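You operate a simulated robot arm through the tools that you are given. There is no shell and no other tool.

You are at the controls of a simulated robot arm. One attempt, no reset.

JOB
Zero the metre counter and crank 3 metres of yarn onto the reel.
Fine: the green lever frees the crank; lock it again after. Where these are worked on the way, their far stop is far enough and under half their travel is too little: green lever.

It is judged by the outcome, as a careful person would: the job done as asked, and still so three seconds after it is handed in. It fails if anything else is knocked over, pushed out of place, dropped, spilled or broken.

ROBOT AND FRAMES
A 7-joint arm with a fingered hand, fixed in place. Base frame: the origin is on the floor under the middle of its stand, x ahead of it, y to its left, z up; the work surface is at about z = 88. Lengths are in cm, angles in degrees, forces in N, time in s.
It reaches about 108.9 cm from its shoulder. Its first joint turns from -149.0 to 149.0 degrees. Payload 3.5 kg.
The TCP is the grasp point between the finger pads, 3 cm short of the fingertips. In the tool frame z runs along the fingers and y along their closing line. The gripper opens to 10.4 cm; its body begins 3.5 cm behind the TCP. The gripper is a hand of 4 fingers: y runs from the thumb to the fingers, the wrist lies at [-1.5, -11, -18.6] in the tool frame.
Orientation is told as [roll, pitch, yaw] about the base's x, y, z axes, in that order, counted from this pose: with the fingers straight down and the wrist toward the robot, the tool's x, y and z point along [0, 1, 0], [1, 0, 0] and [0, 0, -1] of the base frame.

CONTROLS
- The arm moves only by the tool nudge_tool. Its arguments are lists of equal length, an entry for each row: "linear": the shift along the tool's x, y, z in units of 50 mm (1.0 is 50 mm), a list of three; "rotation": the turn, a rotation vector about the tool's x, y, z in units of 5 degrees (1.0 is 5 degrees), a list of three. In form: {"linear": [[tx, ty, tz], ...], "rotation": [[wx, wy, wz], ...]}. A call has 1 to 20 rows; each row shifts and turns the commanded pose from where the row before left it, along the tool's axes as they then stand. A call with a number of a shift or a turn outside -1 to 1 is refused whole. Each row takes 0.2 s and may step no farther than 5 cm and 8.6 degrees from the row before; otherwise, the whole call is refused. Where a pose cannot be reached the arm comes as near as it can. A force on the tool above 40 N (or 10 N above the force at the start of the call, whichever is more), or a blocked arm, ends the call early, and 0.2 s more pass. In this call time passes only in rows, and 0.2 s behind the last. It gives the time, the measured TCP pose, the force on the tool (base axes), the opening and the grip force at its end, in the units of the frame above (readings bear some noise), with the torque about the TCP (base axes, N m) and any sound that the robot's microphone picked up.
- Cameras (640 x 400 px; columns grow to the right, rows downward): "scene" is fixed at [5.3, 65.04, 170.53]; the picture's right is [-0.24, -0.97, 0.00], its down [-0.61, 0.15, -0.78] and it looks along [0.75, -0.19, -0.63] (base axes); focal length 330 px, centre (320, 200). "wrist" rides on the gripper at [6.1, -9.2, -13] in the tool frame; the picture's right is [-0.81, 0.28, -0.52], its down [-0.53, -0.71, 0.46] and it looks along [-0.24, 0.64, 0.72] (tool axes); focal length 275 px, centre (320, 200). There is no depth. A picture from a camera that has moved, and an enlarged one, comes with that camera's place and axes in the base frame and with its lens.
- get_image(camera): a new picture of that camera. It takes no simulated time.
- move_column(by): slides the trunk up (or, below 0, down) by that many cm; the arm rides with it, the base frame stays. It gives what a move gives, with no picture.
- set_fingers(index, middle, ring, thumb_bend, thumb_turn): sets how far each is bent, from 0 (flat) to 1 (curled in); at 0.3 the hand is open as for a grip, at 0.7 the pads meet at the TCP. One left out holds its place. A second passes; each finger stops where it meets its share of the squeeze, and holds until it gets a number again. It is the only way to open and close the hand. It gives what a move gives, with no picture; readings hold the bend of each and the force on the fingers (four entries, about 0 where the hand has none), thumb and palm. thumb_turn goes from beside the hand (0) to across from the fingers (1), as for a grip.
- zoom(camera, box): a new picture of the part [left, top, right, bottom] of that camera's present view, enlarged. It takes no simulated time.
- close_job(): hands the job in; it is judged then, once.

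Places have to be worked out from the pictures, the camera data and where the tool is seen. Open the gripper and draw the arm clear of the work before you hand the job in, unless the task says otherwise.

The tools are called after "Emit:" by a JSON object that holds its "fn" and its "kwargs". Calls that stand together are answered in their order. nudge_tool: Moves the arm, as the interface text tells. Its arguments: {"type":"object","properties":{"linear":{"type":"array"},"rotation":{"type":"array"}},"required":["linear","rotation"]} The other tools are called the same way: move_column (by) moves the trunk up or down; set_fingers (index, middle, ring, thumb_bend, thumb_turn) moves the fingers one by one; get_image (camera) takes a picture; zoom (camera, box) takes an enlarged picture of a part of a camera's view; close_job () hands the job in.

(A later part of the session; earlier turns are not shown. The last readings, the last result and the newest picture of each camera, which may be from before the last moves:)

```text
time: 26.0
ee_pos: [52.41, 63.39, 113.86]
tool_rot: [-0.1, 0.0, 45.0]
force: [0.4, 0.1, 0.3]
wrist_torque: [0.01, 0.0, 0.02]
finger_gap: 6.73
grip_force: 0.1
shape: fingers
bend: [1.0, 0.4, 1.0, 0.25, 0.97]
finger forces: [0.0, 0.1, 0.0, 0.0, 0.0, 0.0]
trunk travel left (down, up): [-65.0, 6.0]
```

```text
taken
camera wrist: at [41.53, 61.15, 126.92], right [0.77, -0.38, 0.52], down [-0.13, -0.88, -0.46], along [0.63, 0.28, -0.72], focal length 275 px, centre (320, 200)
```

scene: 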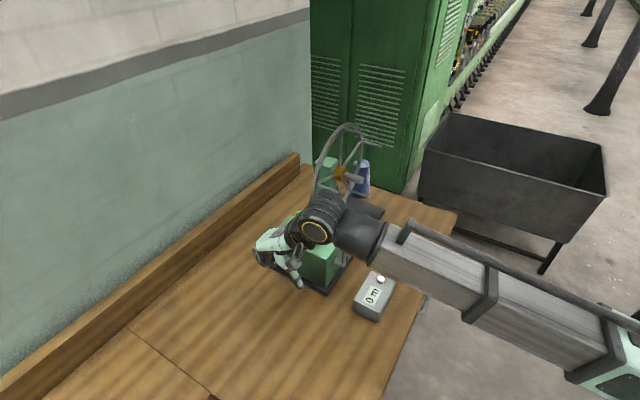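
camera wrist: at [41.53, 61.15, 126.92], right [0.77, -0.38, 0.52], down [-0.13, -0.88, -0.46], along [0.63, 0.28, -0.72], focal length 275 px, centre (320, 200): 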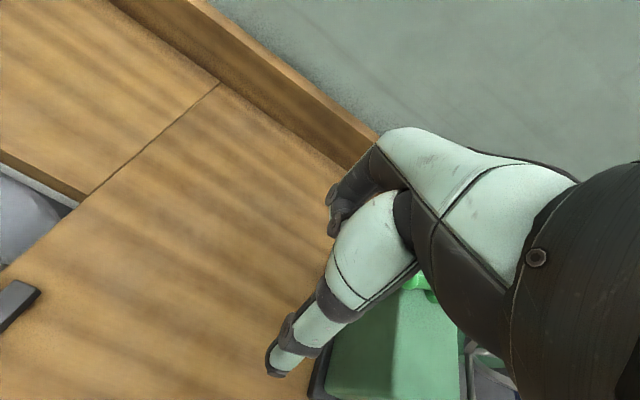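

I enlarge the hand in the scene view to see where the hooked middle fingertip lies.

Emit:
{"fn": "zoom", "kwargs": {"camera": "scene", "box": [240, 190, 350, 300]}}

Emit:
{"fn": "zoom", "kwargs": {"camera": "wrist", "box": [240, 150, 480, 390]}}

```text
3.64 times, centred on (295, 245) of scene
camera zoom: at [5.3, 65.04, 170.53], right [-0.24, -0.97, 0.0], down [-0.61, 0.15, -0.78], along [0.75, -0.19, -0.63], focal length 1198 px, centre (411, 36)
```

zoom: 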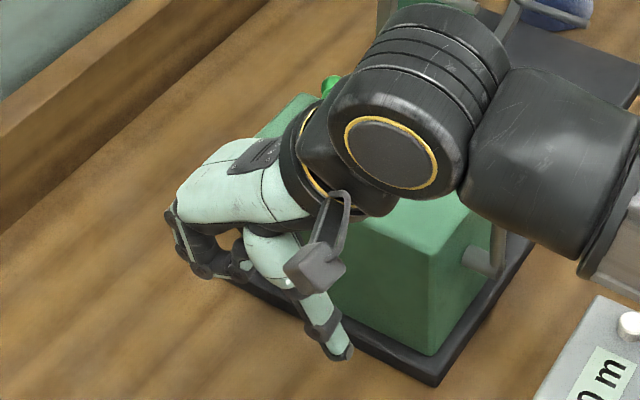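

```text
1.67 times, centred on (360, 270) of wrist
camera zoom: at [41.53, 61.15, 126.92], right [0.77, -0.38, 0.52], down [-0.13, -0.88, -0.46], along [0.63, 0.28, -0.72], focal length 459 px, centre (253, 83)
```

zoom: 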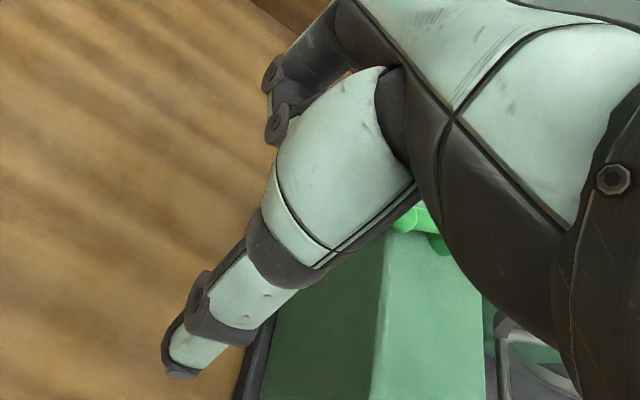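

The middle finger is hidden behind the curled index in both views. The index is on the camera's side, so I use that as the hook instead, with the middle finger curled.

Emit:
{"fn": "set_fingers", "kwargs": {"index": 0.4, "middle": 1.0, "ring": 1.0, "thumb_bend": 0.1, "thumb_turn": 1.0}}

Emit:
{"fn": "zoom", "kwargs": {"camera": "scene", "box": [240, 190, 350, 300]}}

Emit:
{"fn": "zoom", "kwargs": {"camera": "wrist", "box": [240, 150, 480, 390]}}

```text
time: 27.0
ee_pos: [52.36, 63.36, 113.8]
tool_rot: [0.0, 0.0, 45.0]
force: [0.4, -0.3, 0.5]
wrist_torque: [-0.02, 0.02, -0.03]
finger_gap: 10.65
grip_force: 0.1
shape: fingers
bend: [0.4, 1.0, 1.0, 0.1, 0.96]
finger forces: [0.0, 0.0, 0.0, 0.1, 0.1, 0.1]
trunk travel left (down, up): [-65.0, 6.0]
```

```text
3.64 times, centred on (295, 245) of scene
camera zoom: at [5.3, 65.04, 170.53], right [-0.24, -0.97, 0.0], down [-0.61, 0.15, -0.78], along [0.75, -0.19, -0.63], focal length 1198 px, centre (411, 36)
```

zoom: 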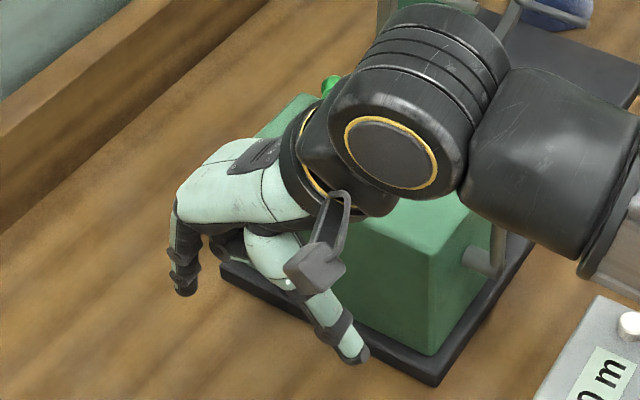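

```text
1.67 times, centred on (360, 270) of wrist
camera zoom: at [41.53, 61.15, 126.92], right [0.77, -0.38, 0.52], down [-0.13, -0.88, -0.46], along [0.63, 0.28, -0.72], focal length 459 px, centre (253, 83)
```

zoom: 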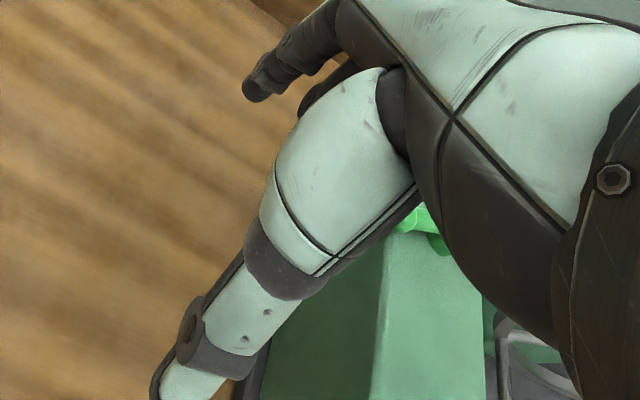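

The index tip is at about tool (0.25, 4.6, 3.35) and hangs nearly vertical. I lean 20° and move so the fingertip is above and behind the bar, staying high at z ≈ 115.5.

Emit:
{"fn": "nudge_tool", "kwargs": {"linear": [[0, 0, 0], [0, 0, 0], [0, 0, 0], [0, 0, 0], [-0.583, 0.204, 0.142], [-0.583, 0.204, 0.142], [-0.583, 0.204, 0.142], [-0.583, 0.204, 0.142], [-0.583, 0.204, 0.142]], "rotation": [[0, -1, 0], [0, -1, 0], [0, -1, 0], [0, -1, 0], [0, 0, 0], [0, 0, 0], [0, 0, 0], [0, 0, 0], [0, 0, 0]]}}

Emit:
{"fn": "zoom", "kwargs": {"camera": "scene", "box": [240, 160, 380, 300]}}

Emit:
{"fn": "get_image", "kwargs": {"camera": "wrist"}}

```text
time: 29.0
ee_pos: [66.82, 56.72, 115.22]
tool_rot: [-20.0, 0.1, 45.0]
force: [-0.2, 0.2, -0.4]
wrist_torque: [0.04, 0.01, -0.03]
finger_gap: 10.64
grip_force: 0.1
shape: fingers
bend: [0.4, 1.0, 1.0, 0.1, 0.96]
finger forces: [0.0, 0.1, 0.0, 0.1, 0.1, 0.1]
trunk travel left (down, up): [-65.0, 6.0]
```

```text
2.86 times, centred on (310, 230) of scene
camera zoom: at [5.3, 65.04, 170.53], right [-0.24, -0.97, 0.0], down [-0.61, 0.15, -0.78], along [0.75, -0.19, -0.63], focal length 941 px, centre (349, 114)
```

zoom: 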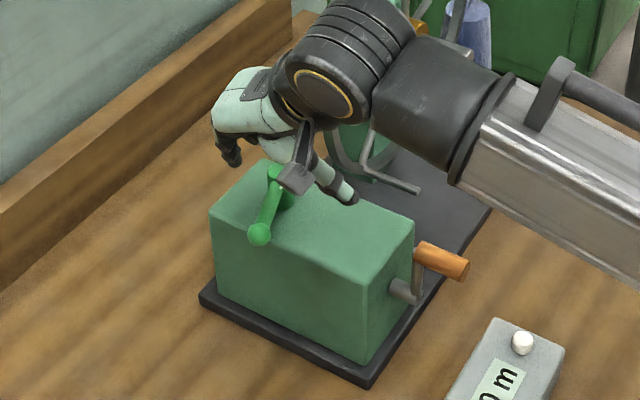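

```text
taken
camera wrist: at [53.02, 57.37, 125.43], right [0.61, -0.22, 0.76], down [-0.04, -0.97, -0.25], along [0.79, 0.12, -0.6], focal length 275 px, centre (320, 200)
```

wrist: 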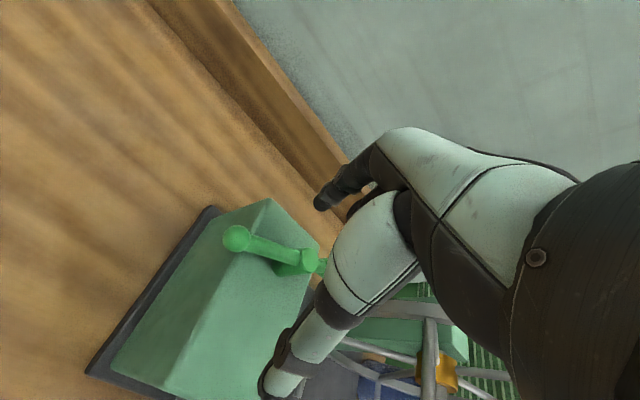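

The view now shows the ball at about (66.4, 58.5) and the post at about (73.3, 55.2), with the index tip above the far side of the bar. I lower straight down so the finger hangs behind the bar.

Emit:
{"fn": "nudge_tool", "kwargs": {"linear": [[0.178, 0, 0.489], [0.178, 0, 0.489], [0.178, 0, 0.489]], "rotation": [[0, 0, 0], [0, 0, 0], [0, 0, 0]]}}

Emit:
{"fn": "zoom", "kwargs": {"camera": "scene", "box": [240, 160, 380, 300]}}

Emit:
{"fn": "zoom", "kwargs": {"camera": "wrist", "box": [180, 130, 400, 350]}}

```text
time: 29.8
ee_pos: [66.41, 56.51, 107.85]
tool_rot: [-20.0, 0.1, 45.0]
force: [0.0, -0.1, 0.8]
wrist_torque: [-0.02, -0.04, -0.02]
finger_gap: 10.66
grip_force: 0.0
shape: fingers
bend: [0.4, 1.0, 1.0, 0.1, 0.96]
finger forces: [0.0, 0.0, 0.0, 0.0, 0.1, 0.0]
trunk travel left (down, up): [-65.0, 6.0]
```

```text
2.86 times, centred on (310, 230) of scene
camera zoom: at [5.3, 65.04, 170.53], right [-0.24, -0.97, 0.0], down [-0.61, 0.15, -0.78], along [0.75, -0.19, -0.63], focal length 941 px, centre (349, 114)
```

zoom: 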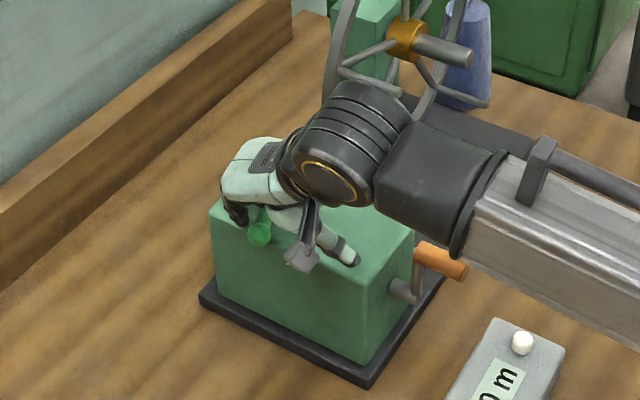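

```text
1.82 times, centred on (290, 240) of wrist
camera zoom: at [52.65, 57.26, 117.96], right [0.61, -0.22, 0.76], down [-0.04, -0.97, -0.25], along [0.79, 0.12, -0.6], focal length 500 px, centre (374, 127)
```

zoom: 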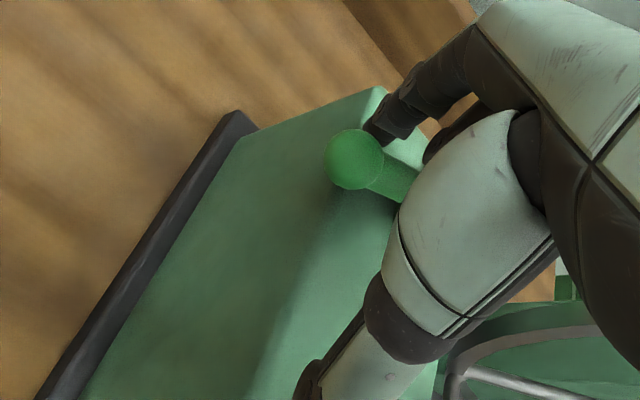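

The index finger hangs right behind the bar beside the ball. I now pull toward the robot (tool -y) in small rows and read the force.

Emit:
{"fn": "nudge_tool", "kwargs": {"linear": [[0, -0.1, 0], [0, -0.1, 0], [0, -0.1, 0], [0, -0.1, 0], [0, -0.1, 0]], "rotation": [[0, 0, 0], [0, 0, 0], [0, 0, 0], [0, 0, 0], [0, 0, 0]]}}

Emit:
{"fn": "zoom", "kwargs": {"camera": "scene", "box": [240, 160, 380, 300]}}

Emit:
{"fn": "zoom", "kwargs": {"camera": "wrist", "box": [180, 130, 400, 350]}}

```text
time: 31.0
ee_pos: [64.71, 54.9, 107.86]
tool_rot: [-20.0, 0.0, 44.9]
force: [1.4, 0.9, -0.1]
wrist_torque: [-0.01, 0.02, -0.07]
finger_gap: 10.86
grip_force: 1.1
shape: fingers
bend: [0.39, 1.0, 1.0, 0.1, 0.96]
finger forces: [1.3, 0.1, 0.0, 0.1, 0.0, 0.1]
trunk travel left (down, up): [-65.0, 6.0]
```

```text
2.86 times, centred on (310, 230) of scene
camera zoom: at [5.3, 65.04, 170.53], right [-0.24, -0.97, 0.0], down [-0.61, 0.15, -0.78], along [0.75, -0.19, -0.63], focal length 941 px, centre (349, 114)
```

zoom: 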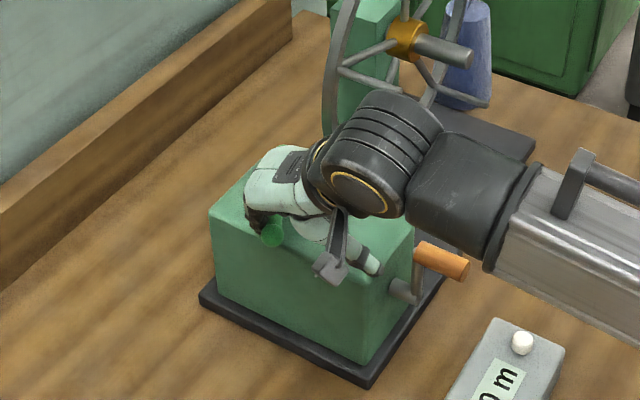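

```text
1.82 times, centred on (290, 240) of wrist
camera zoom: at [50.99, 55.48, 117.98], right [0.61, -0.22, 0.76], down [-0.04, -0.97, -0.25], along [0.79, 0.12, -0.6], focal length 500 px, centre (374, 127)
```

zoom: 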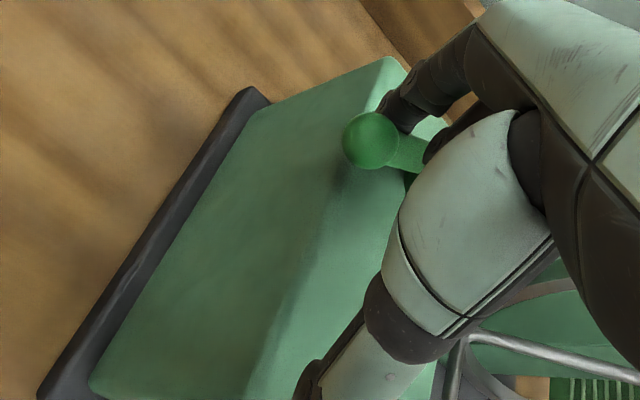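

The lever is moving with only about 1 N, so this is the freeing direction. I continue along the arc around the post.

Emit:
{"fn": "nudge_tool", "kwargs": {"linear": [[-0.053, -0.113, 0.019], [-0.053, -0.113, 0.019], [-0.053, -0.113, 0.019], [-0.09, -0.093, 0.033], [-0.09, -0.093, 0.033], [-0.09, -0.093, 0.033]], "rotation": [[0, 0, 0], [0, 0, 0], [0, 0, 0], [0, 0, 0], [0, 0, 0], [0, 0, 0]]}}

Emit:
{"fn": "zoom", "kwargs": {"camera": "scene", "box": [240, 160, 380, 300]}}

Emit:
{"fn": "zoom", "kwargs": {"camera": "wrist", "box": [180, 130, 400, 350]}}

```text
time: 32.4
ee_pos: [64.13, 51.01, 107.65]
tool_rot: [-20.0, 0.0, 45.0]
force: [0.0, 1.7, 0.7]
wrist_torque: [0.05, 0.0, 0.04]
finger_gap: 10.87
grip_force: 1.1
shape: fingers
bend: [0.38, 1.0, 1.0, 0.1, 0.96]
finger forces: [1.2, 0.0, 0.0, 0.0, 0.0, 0.1]
trunk travel left (down, up): [-65.0, 6.0]
```

```text
2.86 times, centred on (310, 230) of scene
camera zoom: at [5.3, 65.04, 170.53], right [-0.24, -0.97, 0.0], down [-0.61, 0.15, -0.78], along [0.75, -0.19, -0.63], focal length 941 px, centre (349, 114)
```

zoom: 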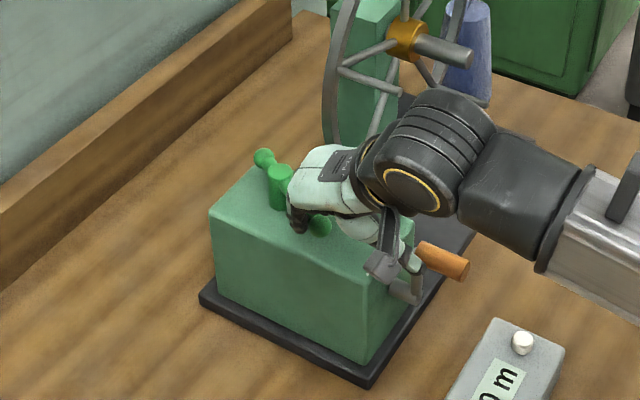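

```text
1.82 times, centred on (290, 240) of wrist
camera zoom: at [50.35, 51.73, 117.85], right [0.61, -0.22, 0.76], down [-0.04, -0.97, -0.25], along [0.79, 0.12, -0.6], focal length 500 px, centre (374, 127)
```

zoom: 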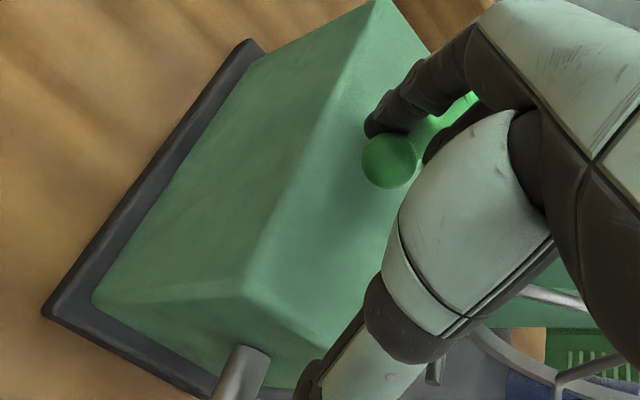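

The lever has turned to about 62° from the plate direction. The thumb is getting close to the crank grip, so I bend the thumb in before carrying on.

Emit:
{"fn": "set_fingers", "kwargs": {"thumb_bend": 0.55}}

Emit:
{"fn": "zoom", "kwargs": {"camera": "scene", "box": [240, 160, 380, 300]}}

```text
time: 33.4
ee_pos: [64.1, 50.99, 107.56]
tool_rot: [-20.1, 0.0, 45.0]
force: [1.0, 2.1, 0.3]
wrist_torque: [0.03, -0.03, 0.02]
finger_gap: 6.09
grip_force: 0.5
shape: fingers
bend: [0.39, 1.0, 1.0, 0.55, 1.0]
finger forces: [1.0, 0.0, 0.0, 0.1, 0.1, 0.1]
trunk travel left (down, up): [-65.0, 6.0]
```

```text
2.86 times, centred on (310, 230) of scene
camera zoom: at [5.3, 65.04, 170.53], right [-0.24, -0.97, 0.0], down [-0.61, 0.15, -0.78], along [0.75, -0.19, -0.63], focal length 941 px, centre (349, 114)
```

zoom: 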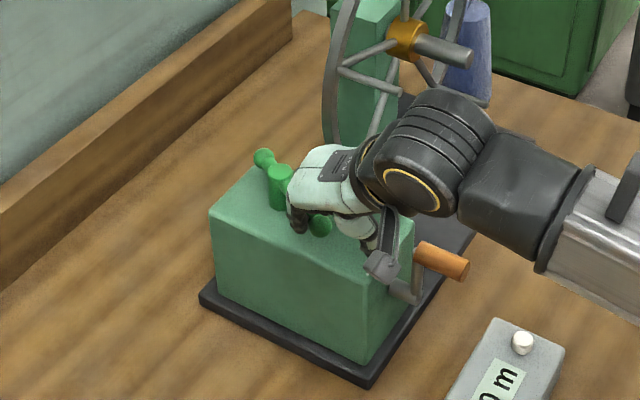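

The thumb is now clear of the crank grip. I continue the arc, pushing the bar round toward the robot side.

Emit:
{"fn": "nudge_tool", "kwargs": {"linear": [[-0.1, -0.06, 0.037], [-0.1, -0.06, 0.037], [-0.1, -0.06, 0.037], [-0.1, -0.02, 0.036], [-0.1, -0.02, 0.036]], "rotation": [[0, 0, 0], [0, 0, 0], [0, 0, 0], [0, 0, 0], [0, 0, 0]]}}

Emit:
{"fn": "zoom", "kwargs": {"camera": "scene", "box": [240, 160, 380, 300]}}

Emit:
{"fn": "zoom", "kwargs": {"camera": "wrist", "box": [180, 130, 400, 350]}}

```text
time: 34.6
ee_pos: [65.29, 48.39, 107.76]
tool_rot: [-20.0, 0.0, 44.9]
force: [0.0, 1.9, -0.4]
wrist_torque: [-0.01, 0.04, 0.12]
finger_gap: 6.06
grip_force: 1.6
shape: fingers
bend: [0.39, 1.0, 1.0, 0.55, 1.0]
finger forces: [2.1, 0.0, 0.0, 0.0, 0.0, 0.0]
trunk travel left (down, up): [-65.0, 6.0]
```

```text
2.86 times, centred on (310, 230) of scene
camera zoom: at [5.3, 65.04, 170.53], right [-0.24, -0.97, 0.0], down [-0.61, 0.15, -0.78], along [0.75, -0.19, -0.63], focal length 941 px, centre (349, 114)
```

zoom: 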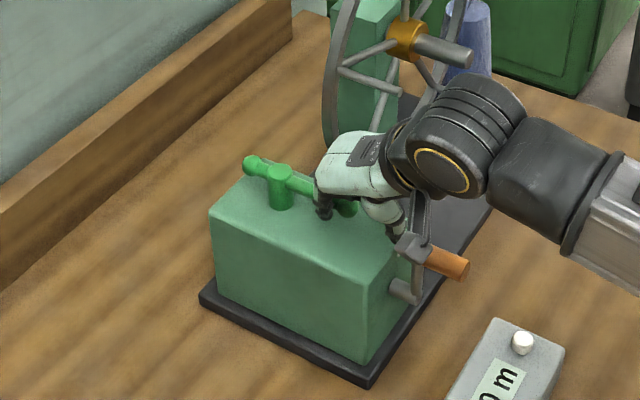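

```text
1.82 times, centred on (290, 240) of wrist
camera zoom: at [51.52, 49.01, 117.94], right [0.61, -0.22, 0.76], down [-0.04, -0.97, -0.25], along [0.79, 0.12, -0.6], focal length 500 px, centre (374, 127)
```

zoom: 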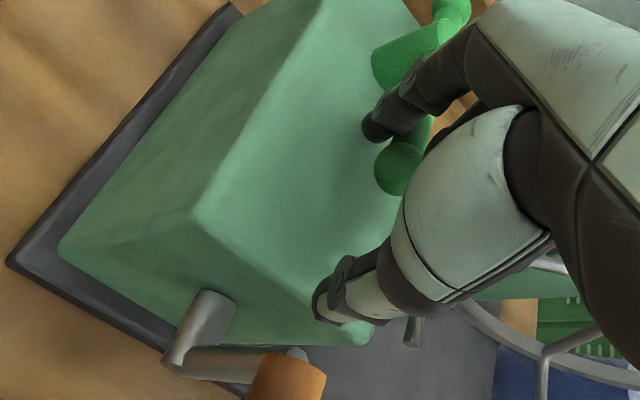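

The lever is now about 90° from the plate direction and still moves freely. I push on gently to find its far stop.

Emit:
{"fn": "nudge_tool", "kwargs": {"linear": [[-0.1, 0, 0.0365], [-0.1, 0, 0.0365], [-0.1, 0.01, 0.0365]], "rotation": [[0, 0, 0], [0, 0, 0], [0, 0, 0]]}}

Emit:
{"fn": "zoom", "kwargs": {"camera": "scene", "box": [240, 160, 380, 300]}}

Emit:
{"fn": "zoom", "kwargs": {"camera": "wrist", "box": [180, 130, 400, 350]}}

```text
time: 35.4
ee_pos: [66.03, 47.4, 108.02]
tool_rot: [-20.0, -0.1, 45.2]
force: [-18.5, 14.5, 4.7]
wrist_torque: [0.37, 0.2, 1.1]
finger_gap: 6.33
grip_force: 11.7
shape: fingers
bend: [0.37, 1.0, 1.0, 0.55, 1.0]
finger forces: [22.8, 0.0, 0.0, 0.1, 0.1, 0.0]
trunk travel left (down, up): [-65.0, 6.0]
```

```text
2.86 times, centred on (310, 230) of scene
camera zoom: at [5.3, 65.04, 170.53], right [-0.24, -0.97, 0.0], down [-0.61, 0.15, -0.78], along [0.75, -0.19, -0.63], focal length 941 px, centre (349, 114)
```

zoom: 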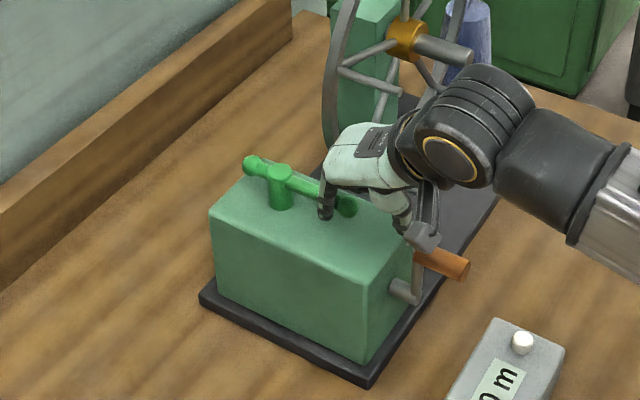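

```text
1.82 times, centred on (290, 240) of wrist
camera zoom: at [52.29, 48.09, 118.08], right [0.61, -0.22, 0.76], down [-0.04, -0.97, -0.25], along [0.79, 0.12, -0.6], focal length 500 px, centre (374, 127)
```

zoom: 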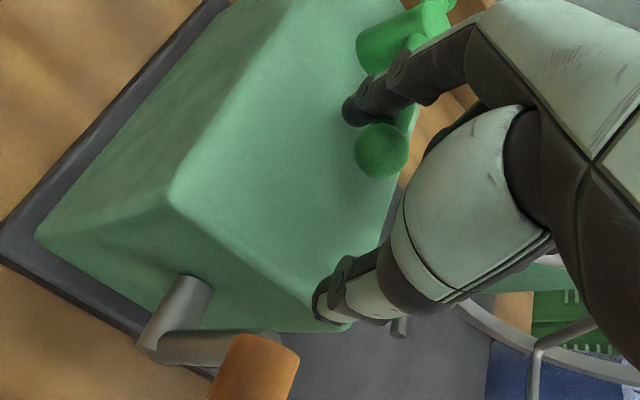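

The force jumped to about 23 N with no further motion, so the lever is at its far stop, some 70° from where it began. I back the finger off to the left and rise clear.

Emit:
{"fn": "nudge_tool", "kwargs": {"linear": [[0.1, 0, -0.036], [0.3, 0, -0.11], [0.5, 0, -0.18], [0.5, 0, -0.18], [-0.2, 0, -0.56], [-0.3, 0, -0.8], [-0.3, 0, -0.8], [-0.3, 0, -0.8]], "rotation": [[0, 0, 0], [0, 0, 0], [0, 0, 0], [0, 0, 0], [0, 0, 0], [0, 0, 0], [0, 0, 0], [0, 0, 0]]}}

Emit:
{"fn": "zoom", "kwargs": {"camera": "scene", "box": [240, 160, 400, 320]}}

Emit:
{"fn": "get_image", "kwargs": {"camera": "wrist"}}

```text
time: 37.2
ee_pos: [61.17, 52.37, 123.5]
tool_rot: [-20.0, 0.0, 45.0]
force: [-0.5, 0.1, 0.2]
wrist_torque: [0.01, -0.01, 0.03]
finger_gap: 5.88
grip_force: 0.0
shape: fingers
bend: [0.4, 1.0, 1.0, 0.55, 1.0]
finger forces: [0.1, 0.0, 0.0, 0.0, 0.1, 0.1]
trunk travel left (down, up): [-65.0, 6.0]
```

```text
2.50 times, centred on (320, 240) of scene
camera zoom: at [5.3, 65.04, 170.53], right [-0.24, -0.97, 0.0], down [-0.61, 0.15, -0.78], along [0.75, -0.19, -0.63], focal length 824 px, centre (320, 100)
```

zoom: 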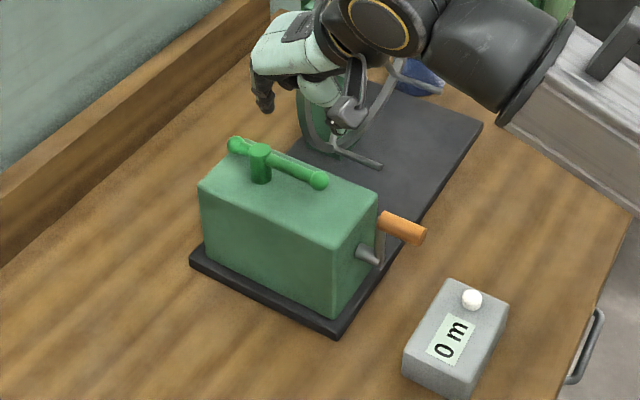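

```text
taken
camera wrist: at [47.37, 53.04, 133.65], right [0.61, -0.22, 0.76], down [-0.04, -0.97, -0.25], along [0.79, 0.12, -0.6], focal length 275 px, centre (320, 200)
```

wrist: 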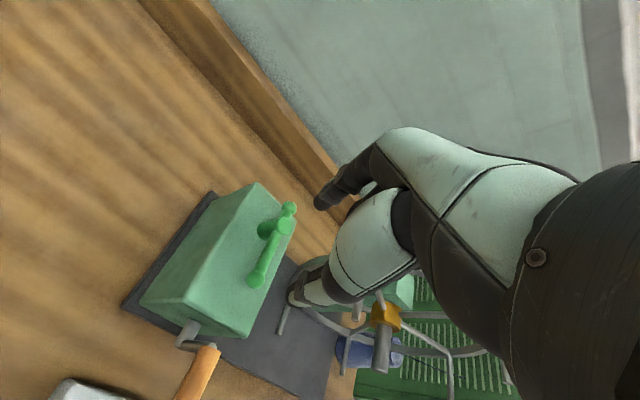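

The lever now points to the crank face, at its far stop, so the crank should be free. I place the crank axis at L≈12.8, z≈98 and the grip at D≈70–74.8 with radius about 7.1, currently at the top. I straighten the hand, move above the grip, and then turn to yaw -45 so thumb and index close across it.

Emit:
{"fn": "nudge_tool", "kwargs": {"linear": [[0, 0, 0], [0, 0, 0], [0, 0, 0], [0, 0, 0], [-0.44, -0.533, 0], [-0.44, -0.533, 0], [-0.44, -0.533, 0], [0, 0, 0], [0, 0, 0], [0, 0, 0], [0, 0, 0], [0, 0, 0], [0, 0, 0], [0, 0, 0], [0, 0, 0], [0, 0, 0]], "rotation": [[0, 1, 0], [0, 1, 0], [0, 1, 0], [0, 1, 0], [0, 0, 0], [0, 0, 0], [0, 0, 0], [0, 0, 1], [0, 0, 1], [0, 0, 1], [0, 0, 1], [0, 0, 1], [0, 0, 1], [0, 0, 1], [0, 0, 1], [0, 0, 1]]}}

Emit:
{"fn": "set_fingers", "kwargs": {"index": 0.35, "middle": 1.0, "ring": 1.0, "thumb_bend": 0.35, "thumb_turn": 1.0}}

Emit:
{"fn": "nudge_tool", "kwargs": {"linear": [[0, 0, 0], [0, 0, 0], [0, 0, 0], [0, 0, 0], [0, 0, 0], [0, 0, 0], [0, 0, 0], [0, 0, 0], [0, 0, 0], [0, 0, 0], [0, 0, 0]], "rotation": [[0, 0, 1], [0, 0, 1], [0, 0, 1], [0, 0, 1], [0, 0, 1], [0, 0, 1], [0, 0, 1], [0, 0, 1], [0, 0, 1], [0, -1, 0], [0, -1, 0]]}}

Emit:
{"fn": "get_image", "kwargs": {"camera": "scene"}}

Emit:
{"fn": "get_image", "kwargs": {"camera": "wrist"}}

```text
time: 40.6
ee_pos: [60.19, 42.22, 123.57]
tool_rot: [0.0, 0.1, -0.1]
force: [0.2, -0.4, -0.4]
wrist_torque: [0.04, -0.01, -0.02]
finger_gap: 5.88
grip_force: 0.1
shape: fingers
bend: [0.4, 1.0, 1.0, 0.55, 1.0]
finger forces: [0.1, 0.0, 0.0, 0.0, 0.1, 0.0]
trunk travel left (down, up): [-65.0, 6.0]
```

```text
time: 41.6
ee_pos: [60.11, 42.05, 123.59]
tool_rot: [0.1, 0.1, 0.1]
force: [-1.0, -0.1, 0.6]
wrist_torque: [0.03, 0.01, 0.0]
finger_gap: 9.01
grip_force: 0.0
shape: fingers
bend: [0.35, 1.0, 1.0, 0.35, 0.98]
finger forces: [0.1, 0.1, 0.1, 0.0, 0.0, 0.0]
trunk travel left (down, up): [-65.0, 6.0]
```

```text
time: 44.0
ee_pos: [60.24, 42.06, 123.56]
tool_rot: [-10.0, 0.0, -45.0]
force: [-0.6, -0.1, 0.4]
wrist_torque: [0.0, 0.01, 0.0]
finger_gap: 9.04
grip_force: 0.1
shape: fingers
bend: [0.35, 1.0, 1.0, 0.35, 0.98]
finger forces: [0.0, 0.0, 0.0, 0.1, 0.0, 0.0]
trunk travel left (down, up): [-65.0, 6.0]
```

```text
taken
```

scene: 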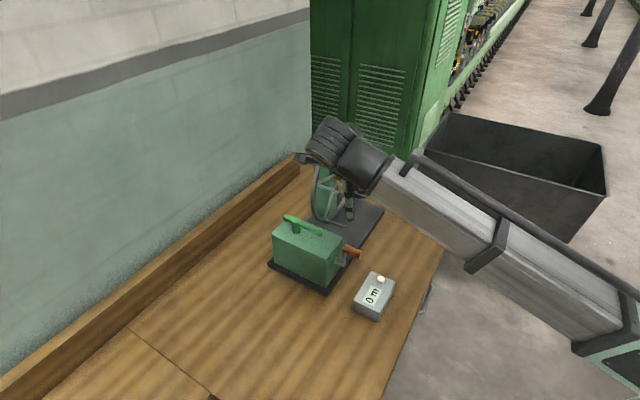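

```text
taken
camera wrist: at [59.51, 54.32, 135.26], right [-0.31, -0.69, 0.65], down [-0.93, 0.08, -0.36], along [0.2, -0.72, -0.67], focal length 275 px, centre (320, 200)
```

wrist: 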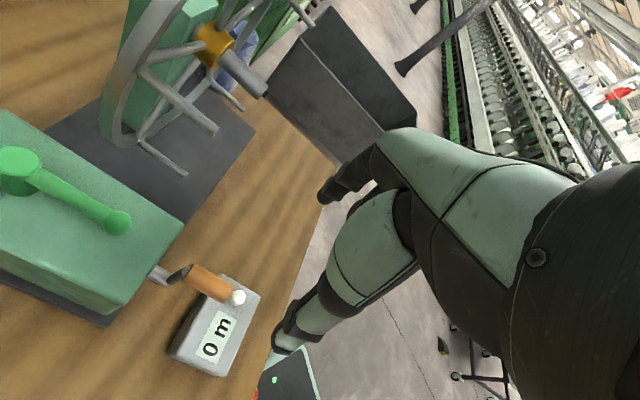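

The pose is reached: the hand is over the grip with the closing line along L, and the wrist camera also sees the counter. I lower until the fingertips are just above the grip.

Emit:
{"fn": "nudge_tool", "kwargs": {"linear": [[0.109, 0, 0.616], [0.109, 0, 0.616], [0.109, 0, 0.616], [0.109, 0, 0.616]], "rotation": [[0, 0, 0], [0, 0, 0], [0, 0, 0], [0, 0, 0]]}}

Emit:
{"fn": "zoom", "kwargs": {"camera": "scene", "box": [270, 170, 430, 330]}}

Emit:
{"fn": "get_image", "kwargs": {"camera": "wrist"}}

```text
time: 45.0
ee_pos: [60.1, 42.07, 111.08]
tool_rot: [-10.0, 0.0, -45.0]
force: [-0.1, 0.2, -0.2]
wrist_torque: [-0.03, -0.02, -0.03]
finger_gap: 9.04
grip_force: 0.2
shape: fingers
bend: [0.35, 1.0, 1.0, 0.35, 0.98]
finger forces: [0.0, 0.0, 0.0, 0.0, 0.0, 0.0]
trunk travel left (down, up): [-65.0, 6.0]
```

```text
2.50 times, centred on (350, 250) of scene
camera zoom: at [5.3, 65.04, 170.53], right [-0.24, -0.97, 0.0], down [-0.61, 0.15, -0.78], along [0.75, -0.19, -0.63], focal length 824 px, centre (245, 75)
```

zoom: 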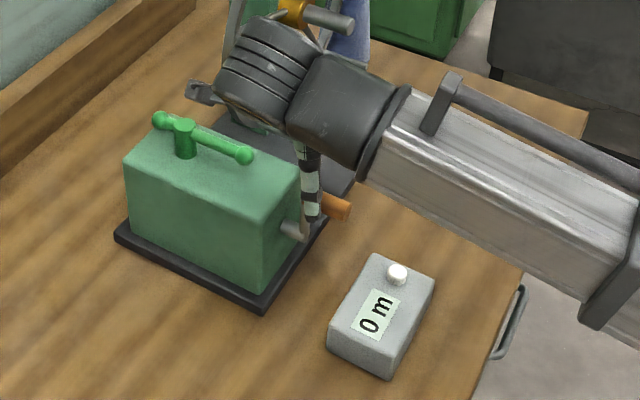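

```text
taken
camera wrist: at [59.5, 54.39, 122.89], right [-0.31, -0.7, 0.65], down [-0.93, 0.08, -0.36], along [0.2, -0.71, -0.67], focal length 275 px, centre (320, 200)
```

wrist: 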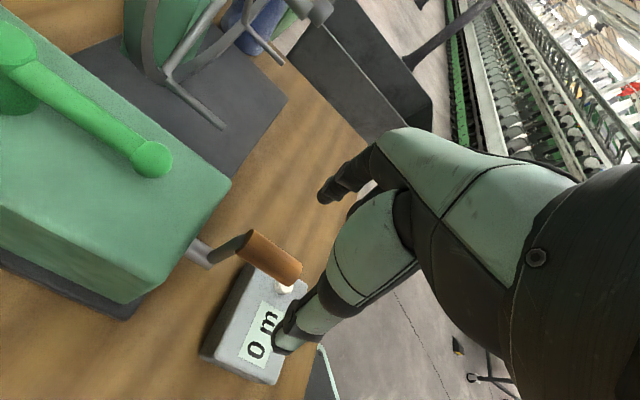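

The grip lies between the open thumb and index in the wrist view. I lower to TCP z ≈ 106.8, so the pads straddle the grip with the tips a little below it.

Emit:
{"fn": "nudge_tool", "kwargs": {"linear": [[0.05, 0, 0.283], [0.05, 0, 0.283], [0.05, 0, 0.283]], "rotation": [[0, 0, 0], [0, 0, 0], [0, 0, 0]]}}

Emit:
{"fn": "zoom", "kwargs": {"camera": "scene", "box": [310, 200, 400, 290]}}

Emit:
{"fn": "zoom", "kwargs": {"camera": "wrist", "box": [180, 150, 420, 390]}}

```text
time: 45.8
ee_pos: [60.07, 41.95, 106.76]
tool_rot: [-10.0, -0.1, -44.9]
force: [0.7, 0.2, -0.6]
wrist_torque: [0.04, -0.02, 0.02]
finger_gap: 8.98
grip_force: 0.0
shape: fingers
bend: [0.35, 1.0, 1.0, 0.35, 0.98]
finger forces: [0.0, 0.0, 0.0, 0.1, 0.1, 0.0]
trunk travel left (down, up): [-65.0, 6.0]
```

```text
4.44 times, centred on (355, 245) of scene
camera zoom: at [5.3, 65.04, 170.53], right [-0.24, -0.97, 0.0], down [-0.61, 0.15, -0.78], along [0.75, -0.19, -0.63], focal length 1464 px, centre (164, 0)
```

zoom: 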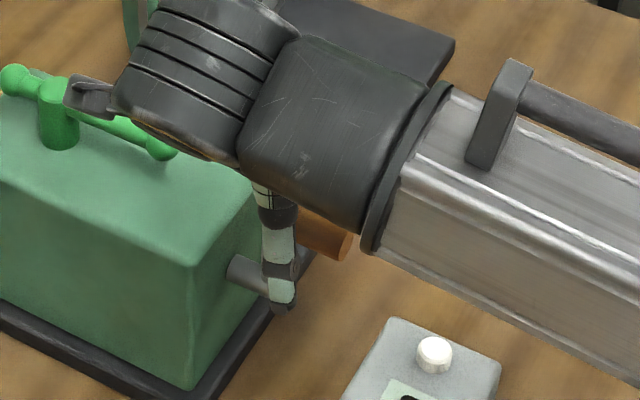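

```text
1.67 times, centred on (300, 270) of wrist
camera zoom: at [59.39, 54.29, 118.55], right [-0.31, -0.7, 0.65], down [-0.93, 0.08, -0.36], along [0.2, -0.71, -0.67], focal length 459 px, centre (353, 83)
```

zoom: 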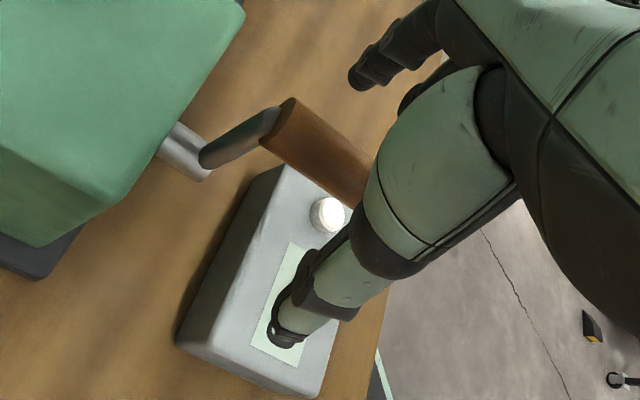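

The grip sits between the digits at the right depth. I close thumb and index on it.

Emit:
{"fn": "set_fingers", "kwargs": {"index": 0.7, "thumb_bend": 0.7}}

Emit:
{"fn": "zoom", "kwargs": {"camera": "scene", "box": [310, 200, 400, 290]}}

Emit:
{"fn": "zoom", "kwargs": {"camera": "wrist", "box": [180, 150, 420, 390]}}

```text
time: 46.8
ee_pos: [60.08, 42.05, 106.68]
tool_rot: [-10.0, 0.0, -45.0]
force: [-0.4, 0.1, -2.1]
wrist_torque: [0.0, -0.01, -0.04]
finger_gap: 1.79
grip_force: 5.7
shape: fingers
bend: [0.63, 1.0, 1.0, 0.65, 1.0]
finger forces: [5.1, 0.0, 0.1, 0.0, 4.8, 0.0]
trunk travel left (down, up): [-65.0, 6.0]
```

```text
4.44 times, centred on (355, 245) of scene
camera zoom: at [5.3, 65.04, 170.53], right [-0.24, -0.97, 0.0], down [-0.61, 0.15, -0.78], along [0.75, -0.19, -0.63], focal length 1464 px, centre (164, 0)
```

zoom: 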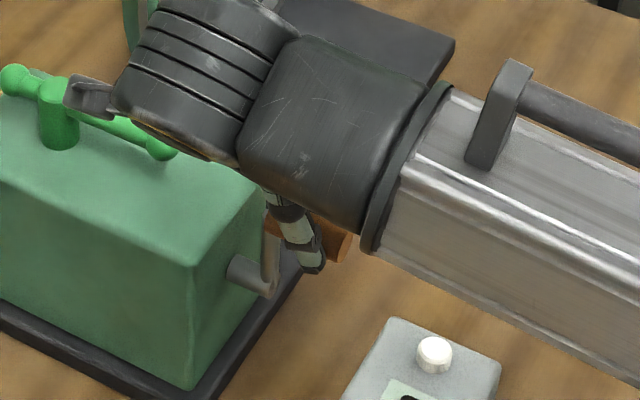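

```text
1.67 times, centred on (300, 270) of wrist
camera zoom: at [59.4, 54.3, 118.53], right [-0.31, -0.7, 0.65], down [-0.93, 0.08, -0.36], along [0.2, -0.71, -0.67], focal length 459 px, centre (353, 83)
```

zoom: 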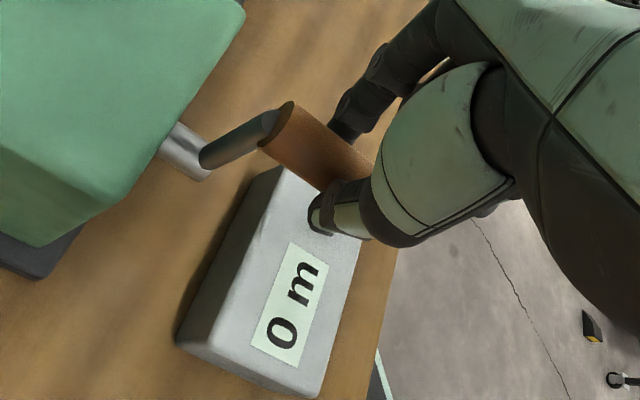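

The grip is held with about 5 N from each digit, and the counter is in view. I try a first 30° turn to the right of the top (clockwise as seen from the robot) and watch the force and the counter.

Emit:
{"fn": "nudge_tool", "kwargs": {"linear": [[0.002, 0.185, 0.012], [0.006, 0.182, 0.036], [0.01, 0.176, 0.059], [0.014, 0.167, 0.081]], "rotation": [[0, 0, 0], [0, 0, 0], [0, 0, 0], [0, 0, 0]]}}

Emit:
{"fn": "get_image", "kwargs": {"camera": "scene"}}

Emit:
{"fn": "zoom", "kwargs": {"camera": "wrist", "box": [120, 90, 420, 390]}}

```text
time: 47.8
ee_pos: [62.62, 39.46, 105.95]
tool_rot: [-10.0, 0.1, -45.0]
force: [-0.3, 2.8, 1.3]
wrist_torque: [0.13, 0.07, -0.05]
finger_gap: 1.82
grip_force: 6.1
shape: fingers
bend: [0.63, 1.0, 1.0, 0.65, 1.0]
finger forces: [5.2, 0.0, 0.0, 0.0, 6.7, 0.0]
trunk travel left (down, up): [-65.0, 6.0]
```

```text
taken
```

scene: 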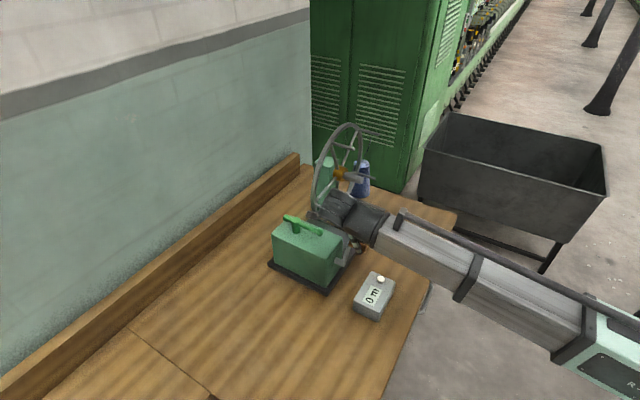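

```text
1.33 times, centred on (270, 240) of wrist
camera zoom: at [62.02, 51.76, 117.72], right [-0.31, -0.7, 0.65], down [-0.93, 0.08, -0.36], along [0.2, -0.71, -0.67], focal length 367 px, centre (387, 147)
```

zoom: 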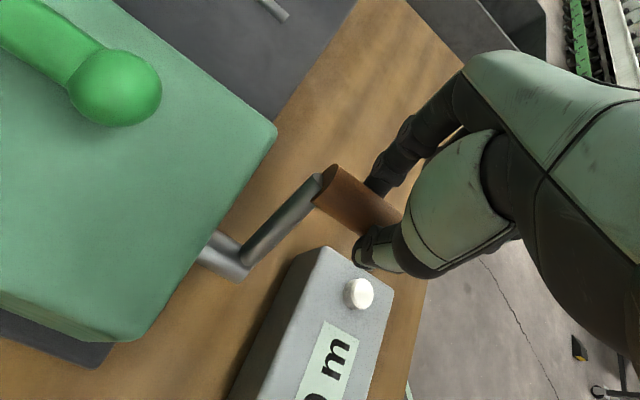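

The crank turns freely at about 3 N. I continue down the right side to 90°.

Emit:
{"fn": "nudge_tool", "kwargs": {"linear": [[0.018, 0.154, 0.101], [0.021, 0.14, 0.121], [0.024, 0.123, 0.138], [0.027, 0.103, 0.152], [0.029, 0.082, 0.164], [0.031, 0.06, 0.173], [0.032, 0.036, 0.179], [0.032, 0.012, 0.182]], "rotation": [[0, 0, 0], [0, 0, 0], [0, 0, 0], [0, 0, 0], [0, 0, 0], [0, 0, 0], [0, 0, 0], [0, 0, 0]]}}

Emit:
{"fn": "zoom", "kwargs": {"camera": "scene", "box": [260, 110, 430, 330]}}

Emit:
{"fn": "get_image", "kwargs": {"camera": "wrist"}}

```text
time: 49.6
ee_pos: [65.03, 37.14, 99.7]
tool_rot: [-10.0, -0.1, -44.9]
force: [-5.2, 3.3, 2.1]
wrist_torque: [0.13, 0.15, -0.03]
finger_gap: 1.59
grip_force: 5.1
shape: fingers
bend: [0.66, 1.0, 1.0, 0.64, 1.0]
finger forces: [2.6, 0.0, 0.0, 0.0, 7.1, 0.1]
trunk travel left (down, up): [-65.0, 6.0]
```

```text
1.82 times, centred on (345, 220) of scene
camera zoom: at [5.3, 65.04, 170.53], right [-0.24, -0.97, 0.0], down [-0.61, 0.15, -0.78], along [0.75, -0.19, -0.63], focal length 599 px, centre (274, 164)
```

zoom: 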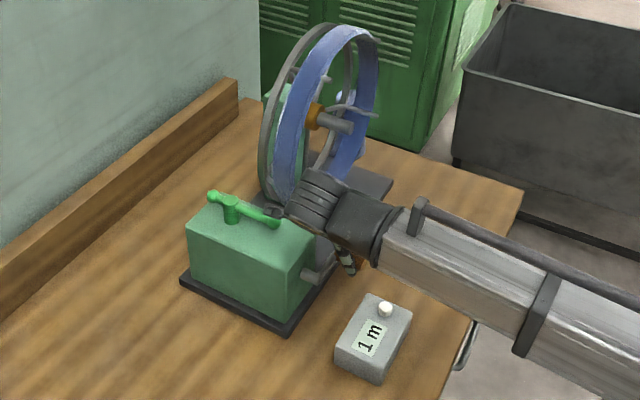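

```text
taken
camera wrist: at [64.43, 49.4, 111.42], right [-0.31, -0.7, 0.65], down [-0.93, 0.08, -0.36], along [0.2, -0.71, -0.67], focal length 275 px, centre (320, 200)
```

wrist: 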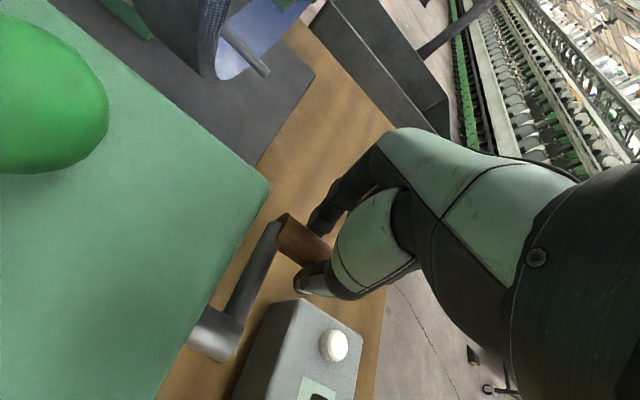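

The counter already reads "1 m" and blue yarn shows on the reel, so clockwise is right and the gearing is about one metre per quarter to third of a turn. I go on in small 15° steps and note the angle where the display changes.

Emit:
{"fn": "nudge_tool", "kwargs": {"linear": [[0.026, -0.068, 0.15], [0.03, -0.034, 0.171]], "rotation": [[0, 0, 0], [0, 0, 0]]}}

Emit:
{"fn": "zoom", "kwargs": {"camera": "scene", "box": [320, 220, 430, 330]}}

Emit:
{"fn": "zoom", "kwargs": {"camera": "wrist", "box": [180, 150, 420, 390]}}

```text
time: 50.2
ee_pos: [64.75, 37.46, 97.94]
tool_rot: [-10.0, 0.0, -45.1]
force: [0.1, 0.5, 1.6]
wrist_torque: [0.0, 0.05, -0.02]
finger_gap: 1.35
grip_force: 4.1
shape: fingers
bend: [0.66, 1.0, 1.0, 0.65, 1.0]
finger forces: [3.7, 0.0, 0.1, 0.0, 4.1, 0.0]
trunk travel left (down, up): [-65.0, 6.0]
```

```text
3.64 times, centred on (375, 275) of scene
camera zoom: at [5.3, 65.04, 170.53], right [-0.24, -0.97, 0.0], down [-0.61, 0.15, -0.78], along [0.75, -0.19, -0.63], focal length 1198 px, centre (120, -73)
```

zoom: 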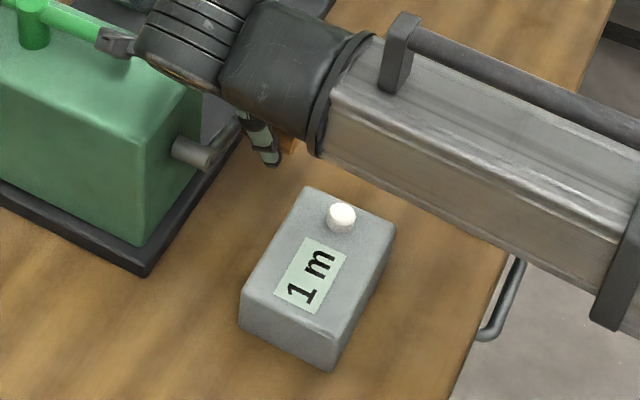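

```text
1.67 times, centred on (300, 270) of wrist
camera zoom: at [64.12, 49.69, 109.76], right [-0.31, -0.69, 0.65], down [-0.93, 0.08, -0.36], along [0.2, -0.71, -0.67], focal length 459 px, centre (353, 83)
```

zoom: 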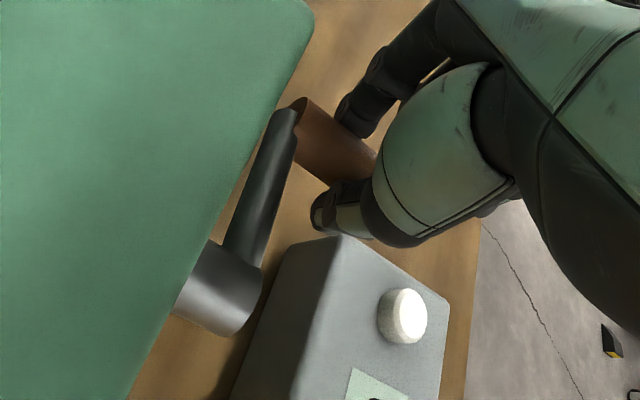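

The crank is at about 100° by the picture, the grip has slid a little up in the pinch, and the counter still reads 1 m. I continue along the circle to about 130° and check again.

Emit:
{"fn": "nudge_tool", "kwargs": {"linear": [[0.03, -0.042, 0.167], [0.029, -0.064, 0.162], [0.027, -0.084, 0.152], [0.025, -0.104, 0.14]], "rotation": [[0, 0, 0], [0, 0, 0], [0, 0, 0], [0, 0, 0]]}}

Emit:
{"fn": "zoom", "kwargs": {"camera": "scene", "box": [320, 220, 430, 330]}}

Emit:
{"fn": "zoom", "kwargs": {"camera": "wrist", "box": [180, 150, 420, 390]}}

```text
time: 51.2
ee_pos: [63.7, 38.39, 94.71]
tool_rot: [-10.0, 0.0, -45.0]
force: [-0.2, -0.2, 0.5]
wrist_torque: [-0.02, 0.04, -0.02]
finger_gap: 0.94
grip_force: 2.9
shape: fingers
bend: [0.67, 1.0, 1.0, 0.67, 1.0]
finger forces: [2.8, 0.0, 0.0, 0.0, 2.6, 0.1]
trunk travel left (down, up): [-65.0, 6.0]
```

```text
3.64 times, centred on (375, 275) of scene
camera zoom: at [5.3, 65.04, 170.53], right [-0.24, -0.97, 0.0], down [-0.61, 0.15, -0.78], along [0.75, -0.19, -0.63], focal length 1198 px, centre (120, -73)
```

zoom: 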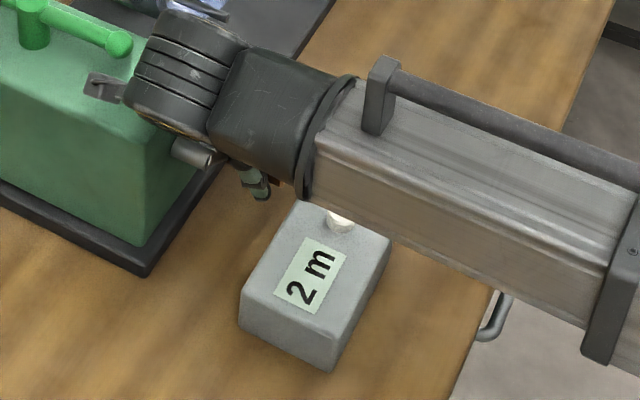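

```text
1.67 times, centred on (300, 270) of wrist
camera zoom: at [63.11, 50.74, 106.54], right [-0.31, -0.7, 0.65], down [-0.93, 0.08, -0.36], along [0.2, -0.71, -0.67], focal length 459 px, centre (353, 83)
```

zoom: 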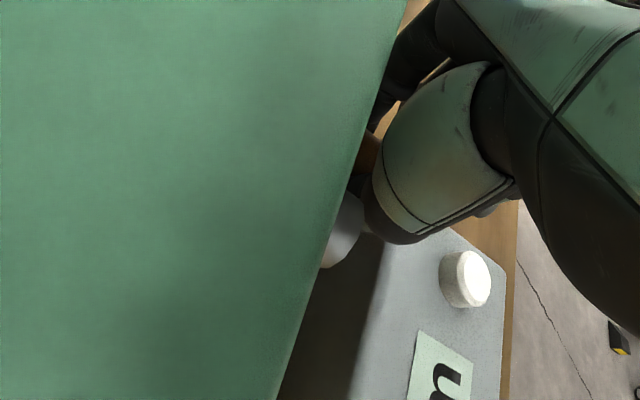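

The counter reads "2 m" at roughly 125°. Before going on, I check the crank angle and the reel's pegs to pin down the gearing.

Emit:
{"fn": "zoom", "kwargs": {"camera": "scene", "box": [300, 110, 400, 240]}}

Emit:
{"fn": "zoom", "kwargs": {"camera": "scene", "box": [325, 235, 375, 285]}}

Emit:
{"fn": "get_image", "kwargs": {"camera": "wrist"}}

```text
3.08 times, centred on (350, 175) of scene
camera zoom: at [5.3, 65.04, 170.53], right [-0.24, -0.97, 0.0], down [-0.61, 0.15, -0.78], along [0.75, -0.19, -0.63], focal length 1014 px, centre (228, 277)
```

zoom: 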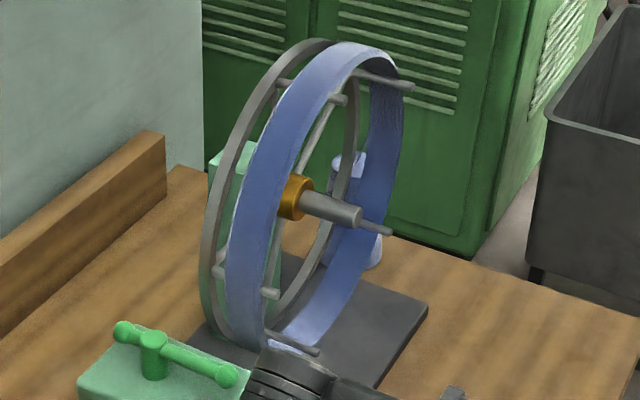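

```text
8.00 times, centred on (350, 260) of scene
camera zoom: at [5.3, 65.04, 170.53], right [-0.24, -0.97, 0.0], down [-0.61, 0.15, -0.78], along [0.75, -0.19, -0.63], focal length 2636 px, centre (80, -280)
```

zoom: 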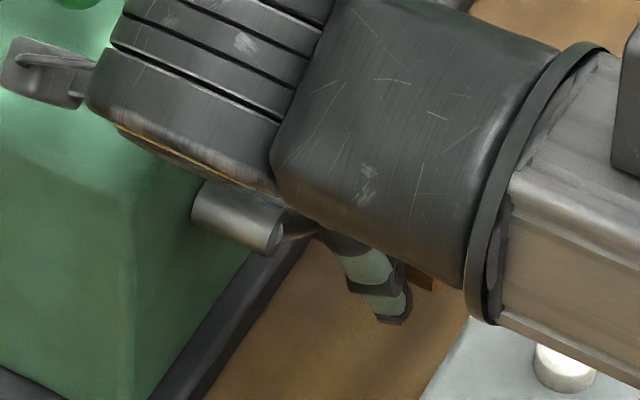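

```text
taken
camera wrist: at [63.11, 50.74, 106.54], right [-0.31, -0.7, 0.65], down [-0.93, 0.08, -0.36], along [0.2, -0.71, -0.67], focal length 275 px, centre (320, 200)
```

wrist: 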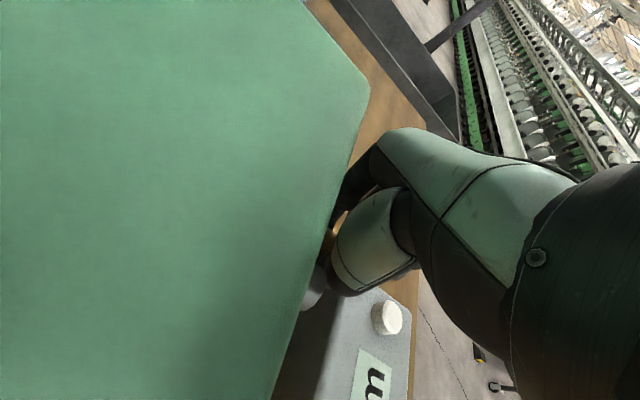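

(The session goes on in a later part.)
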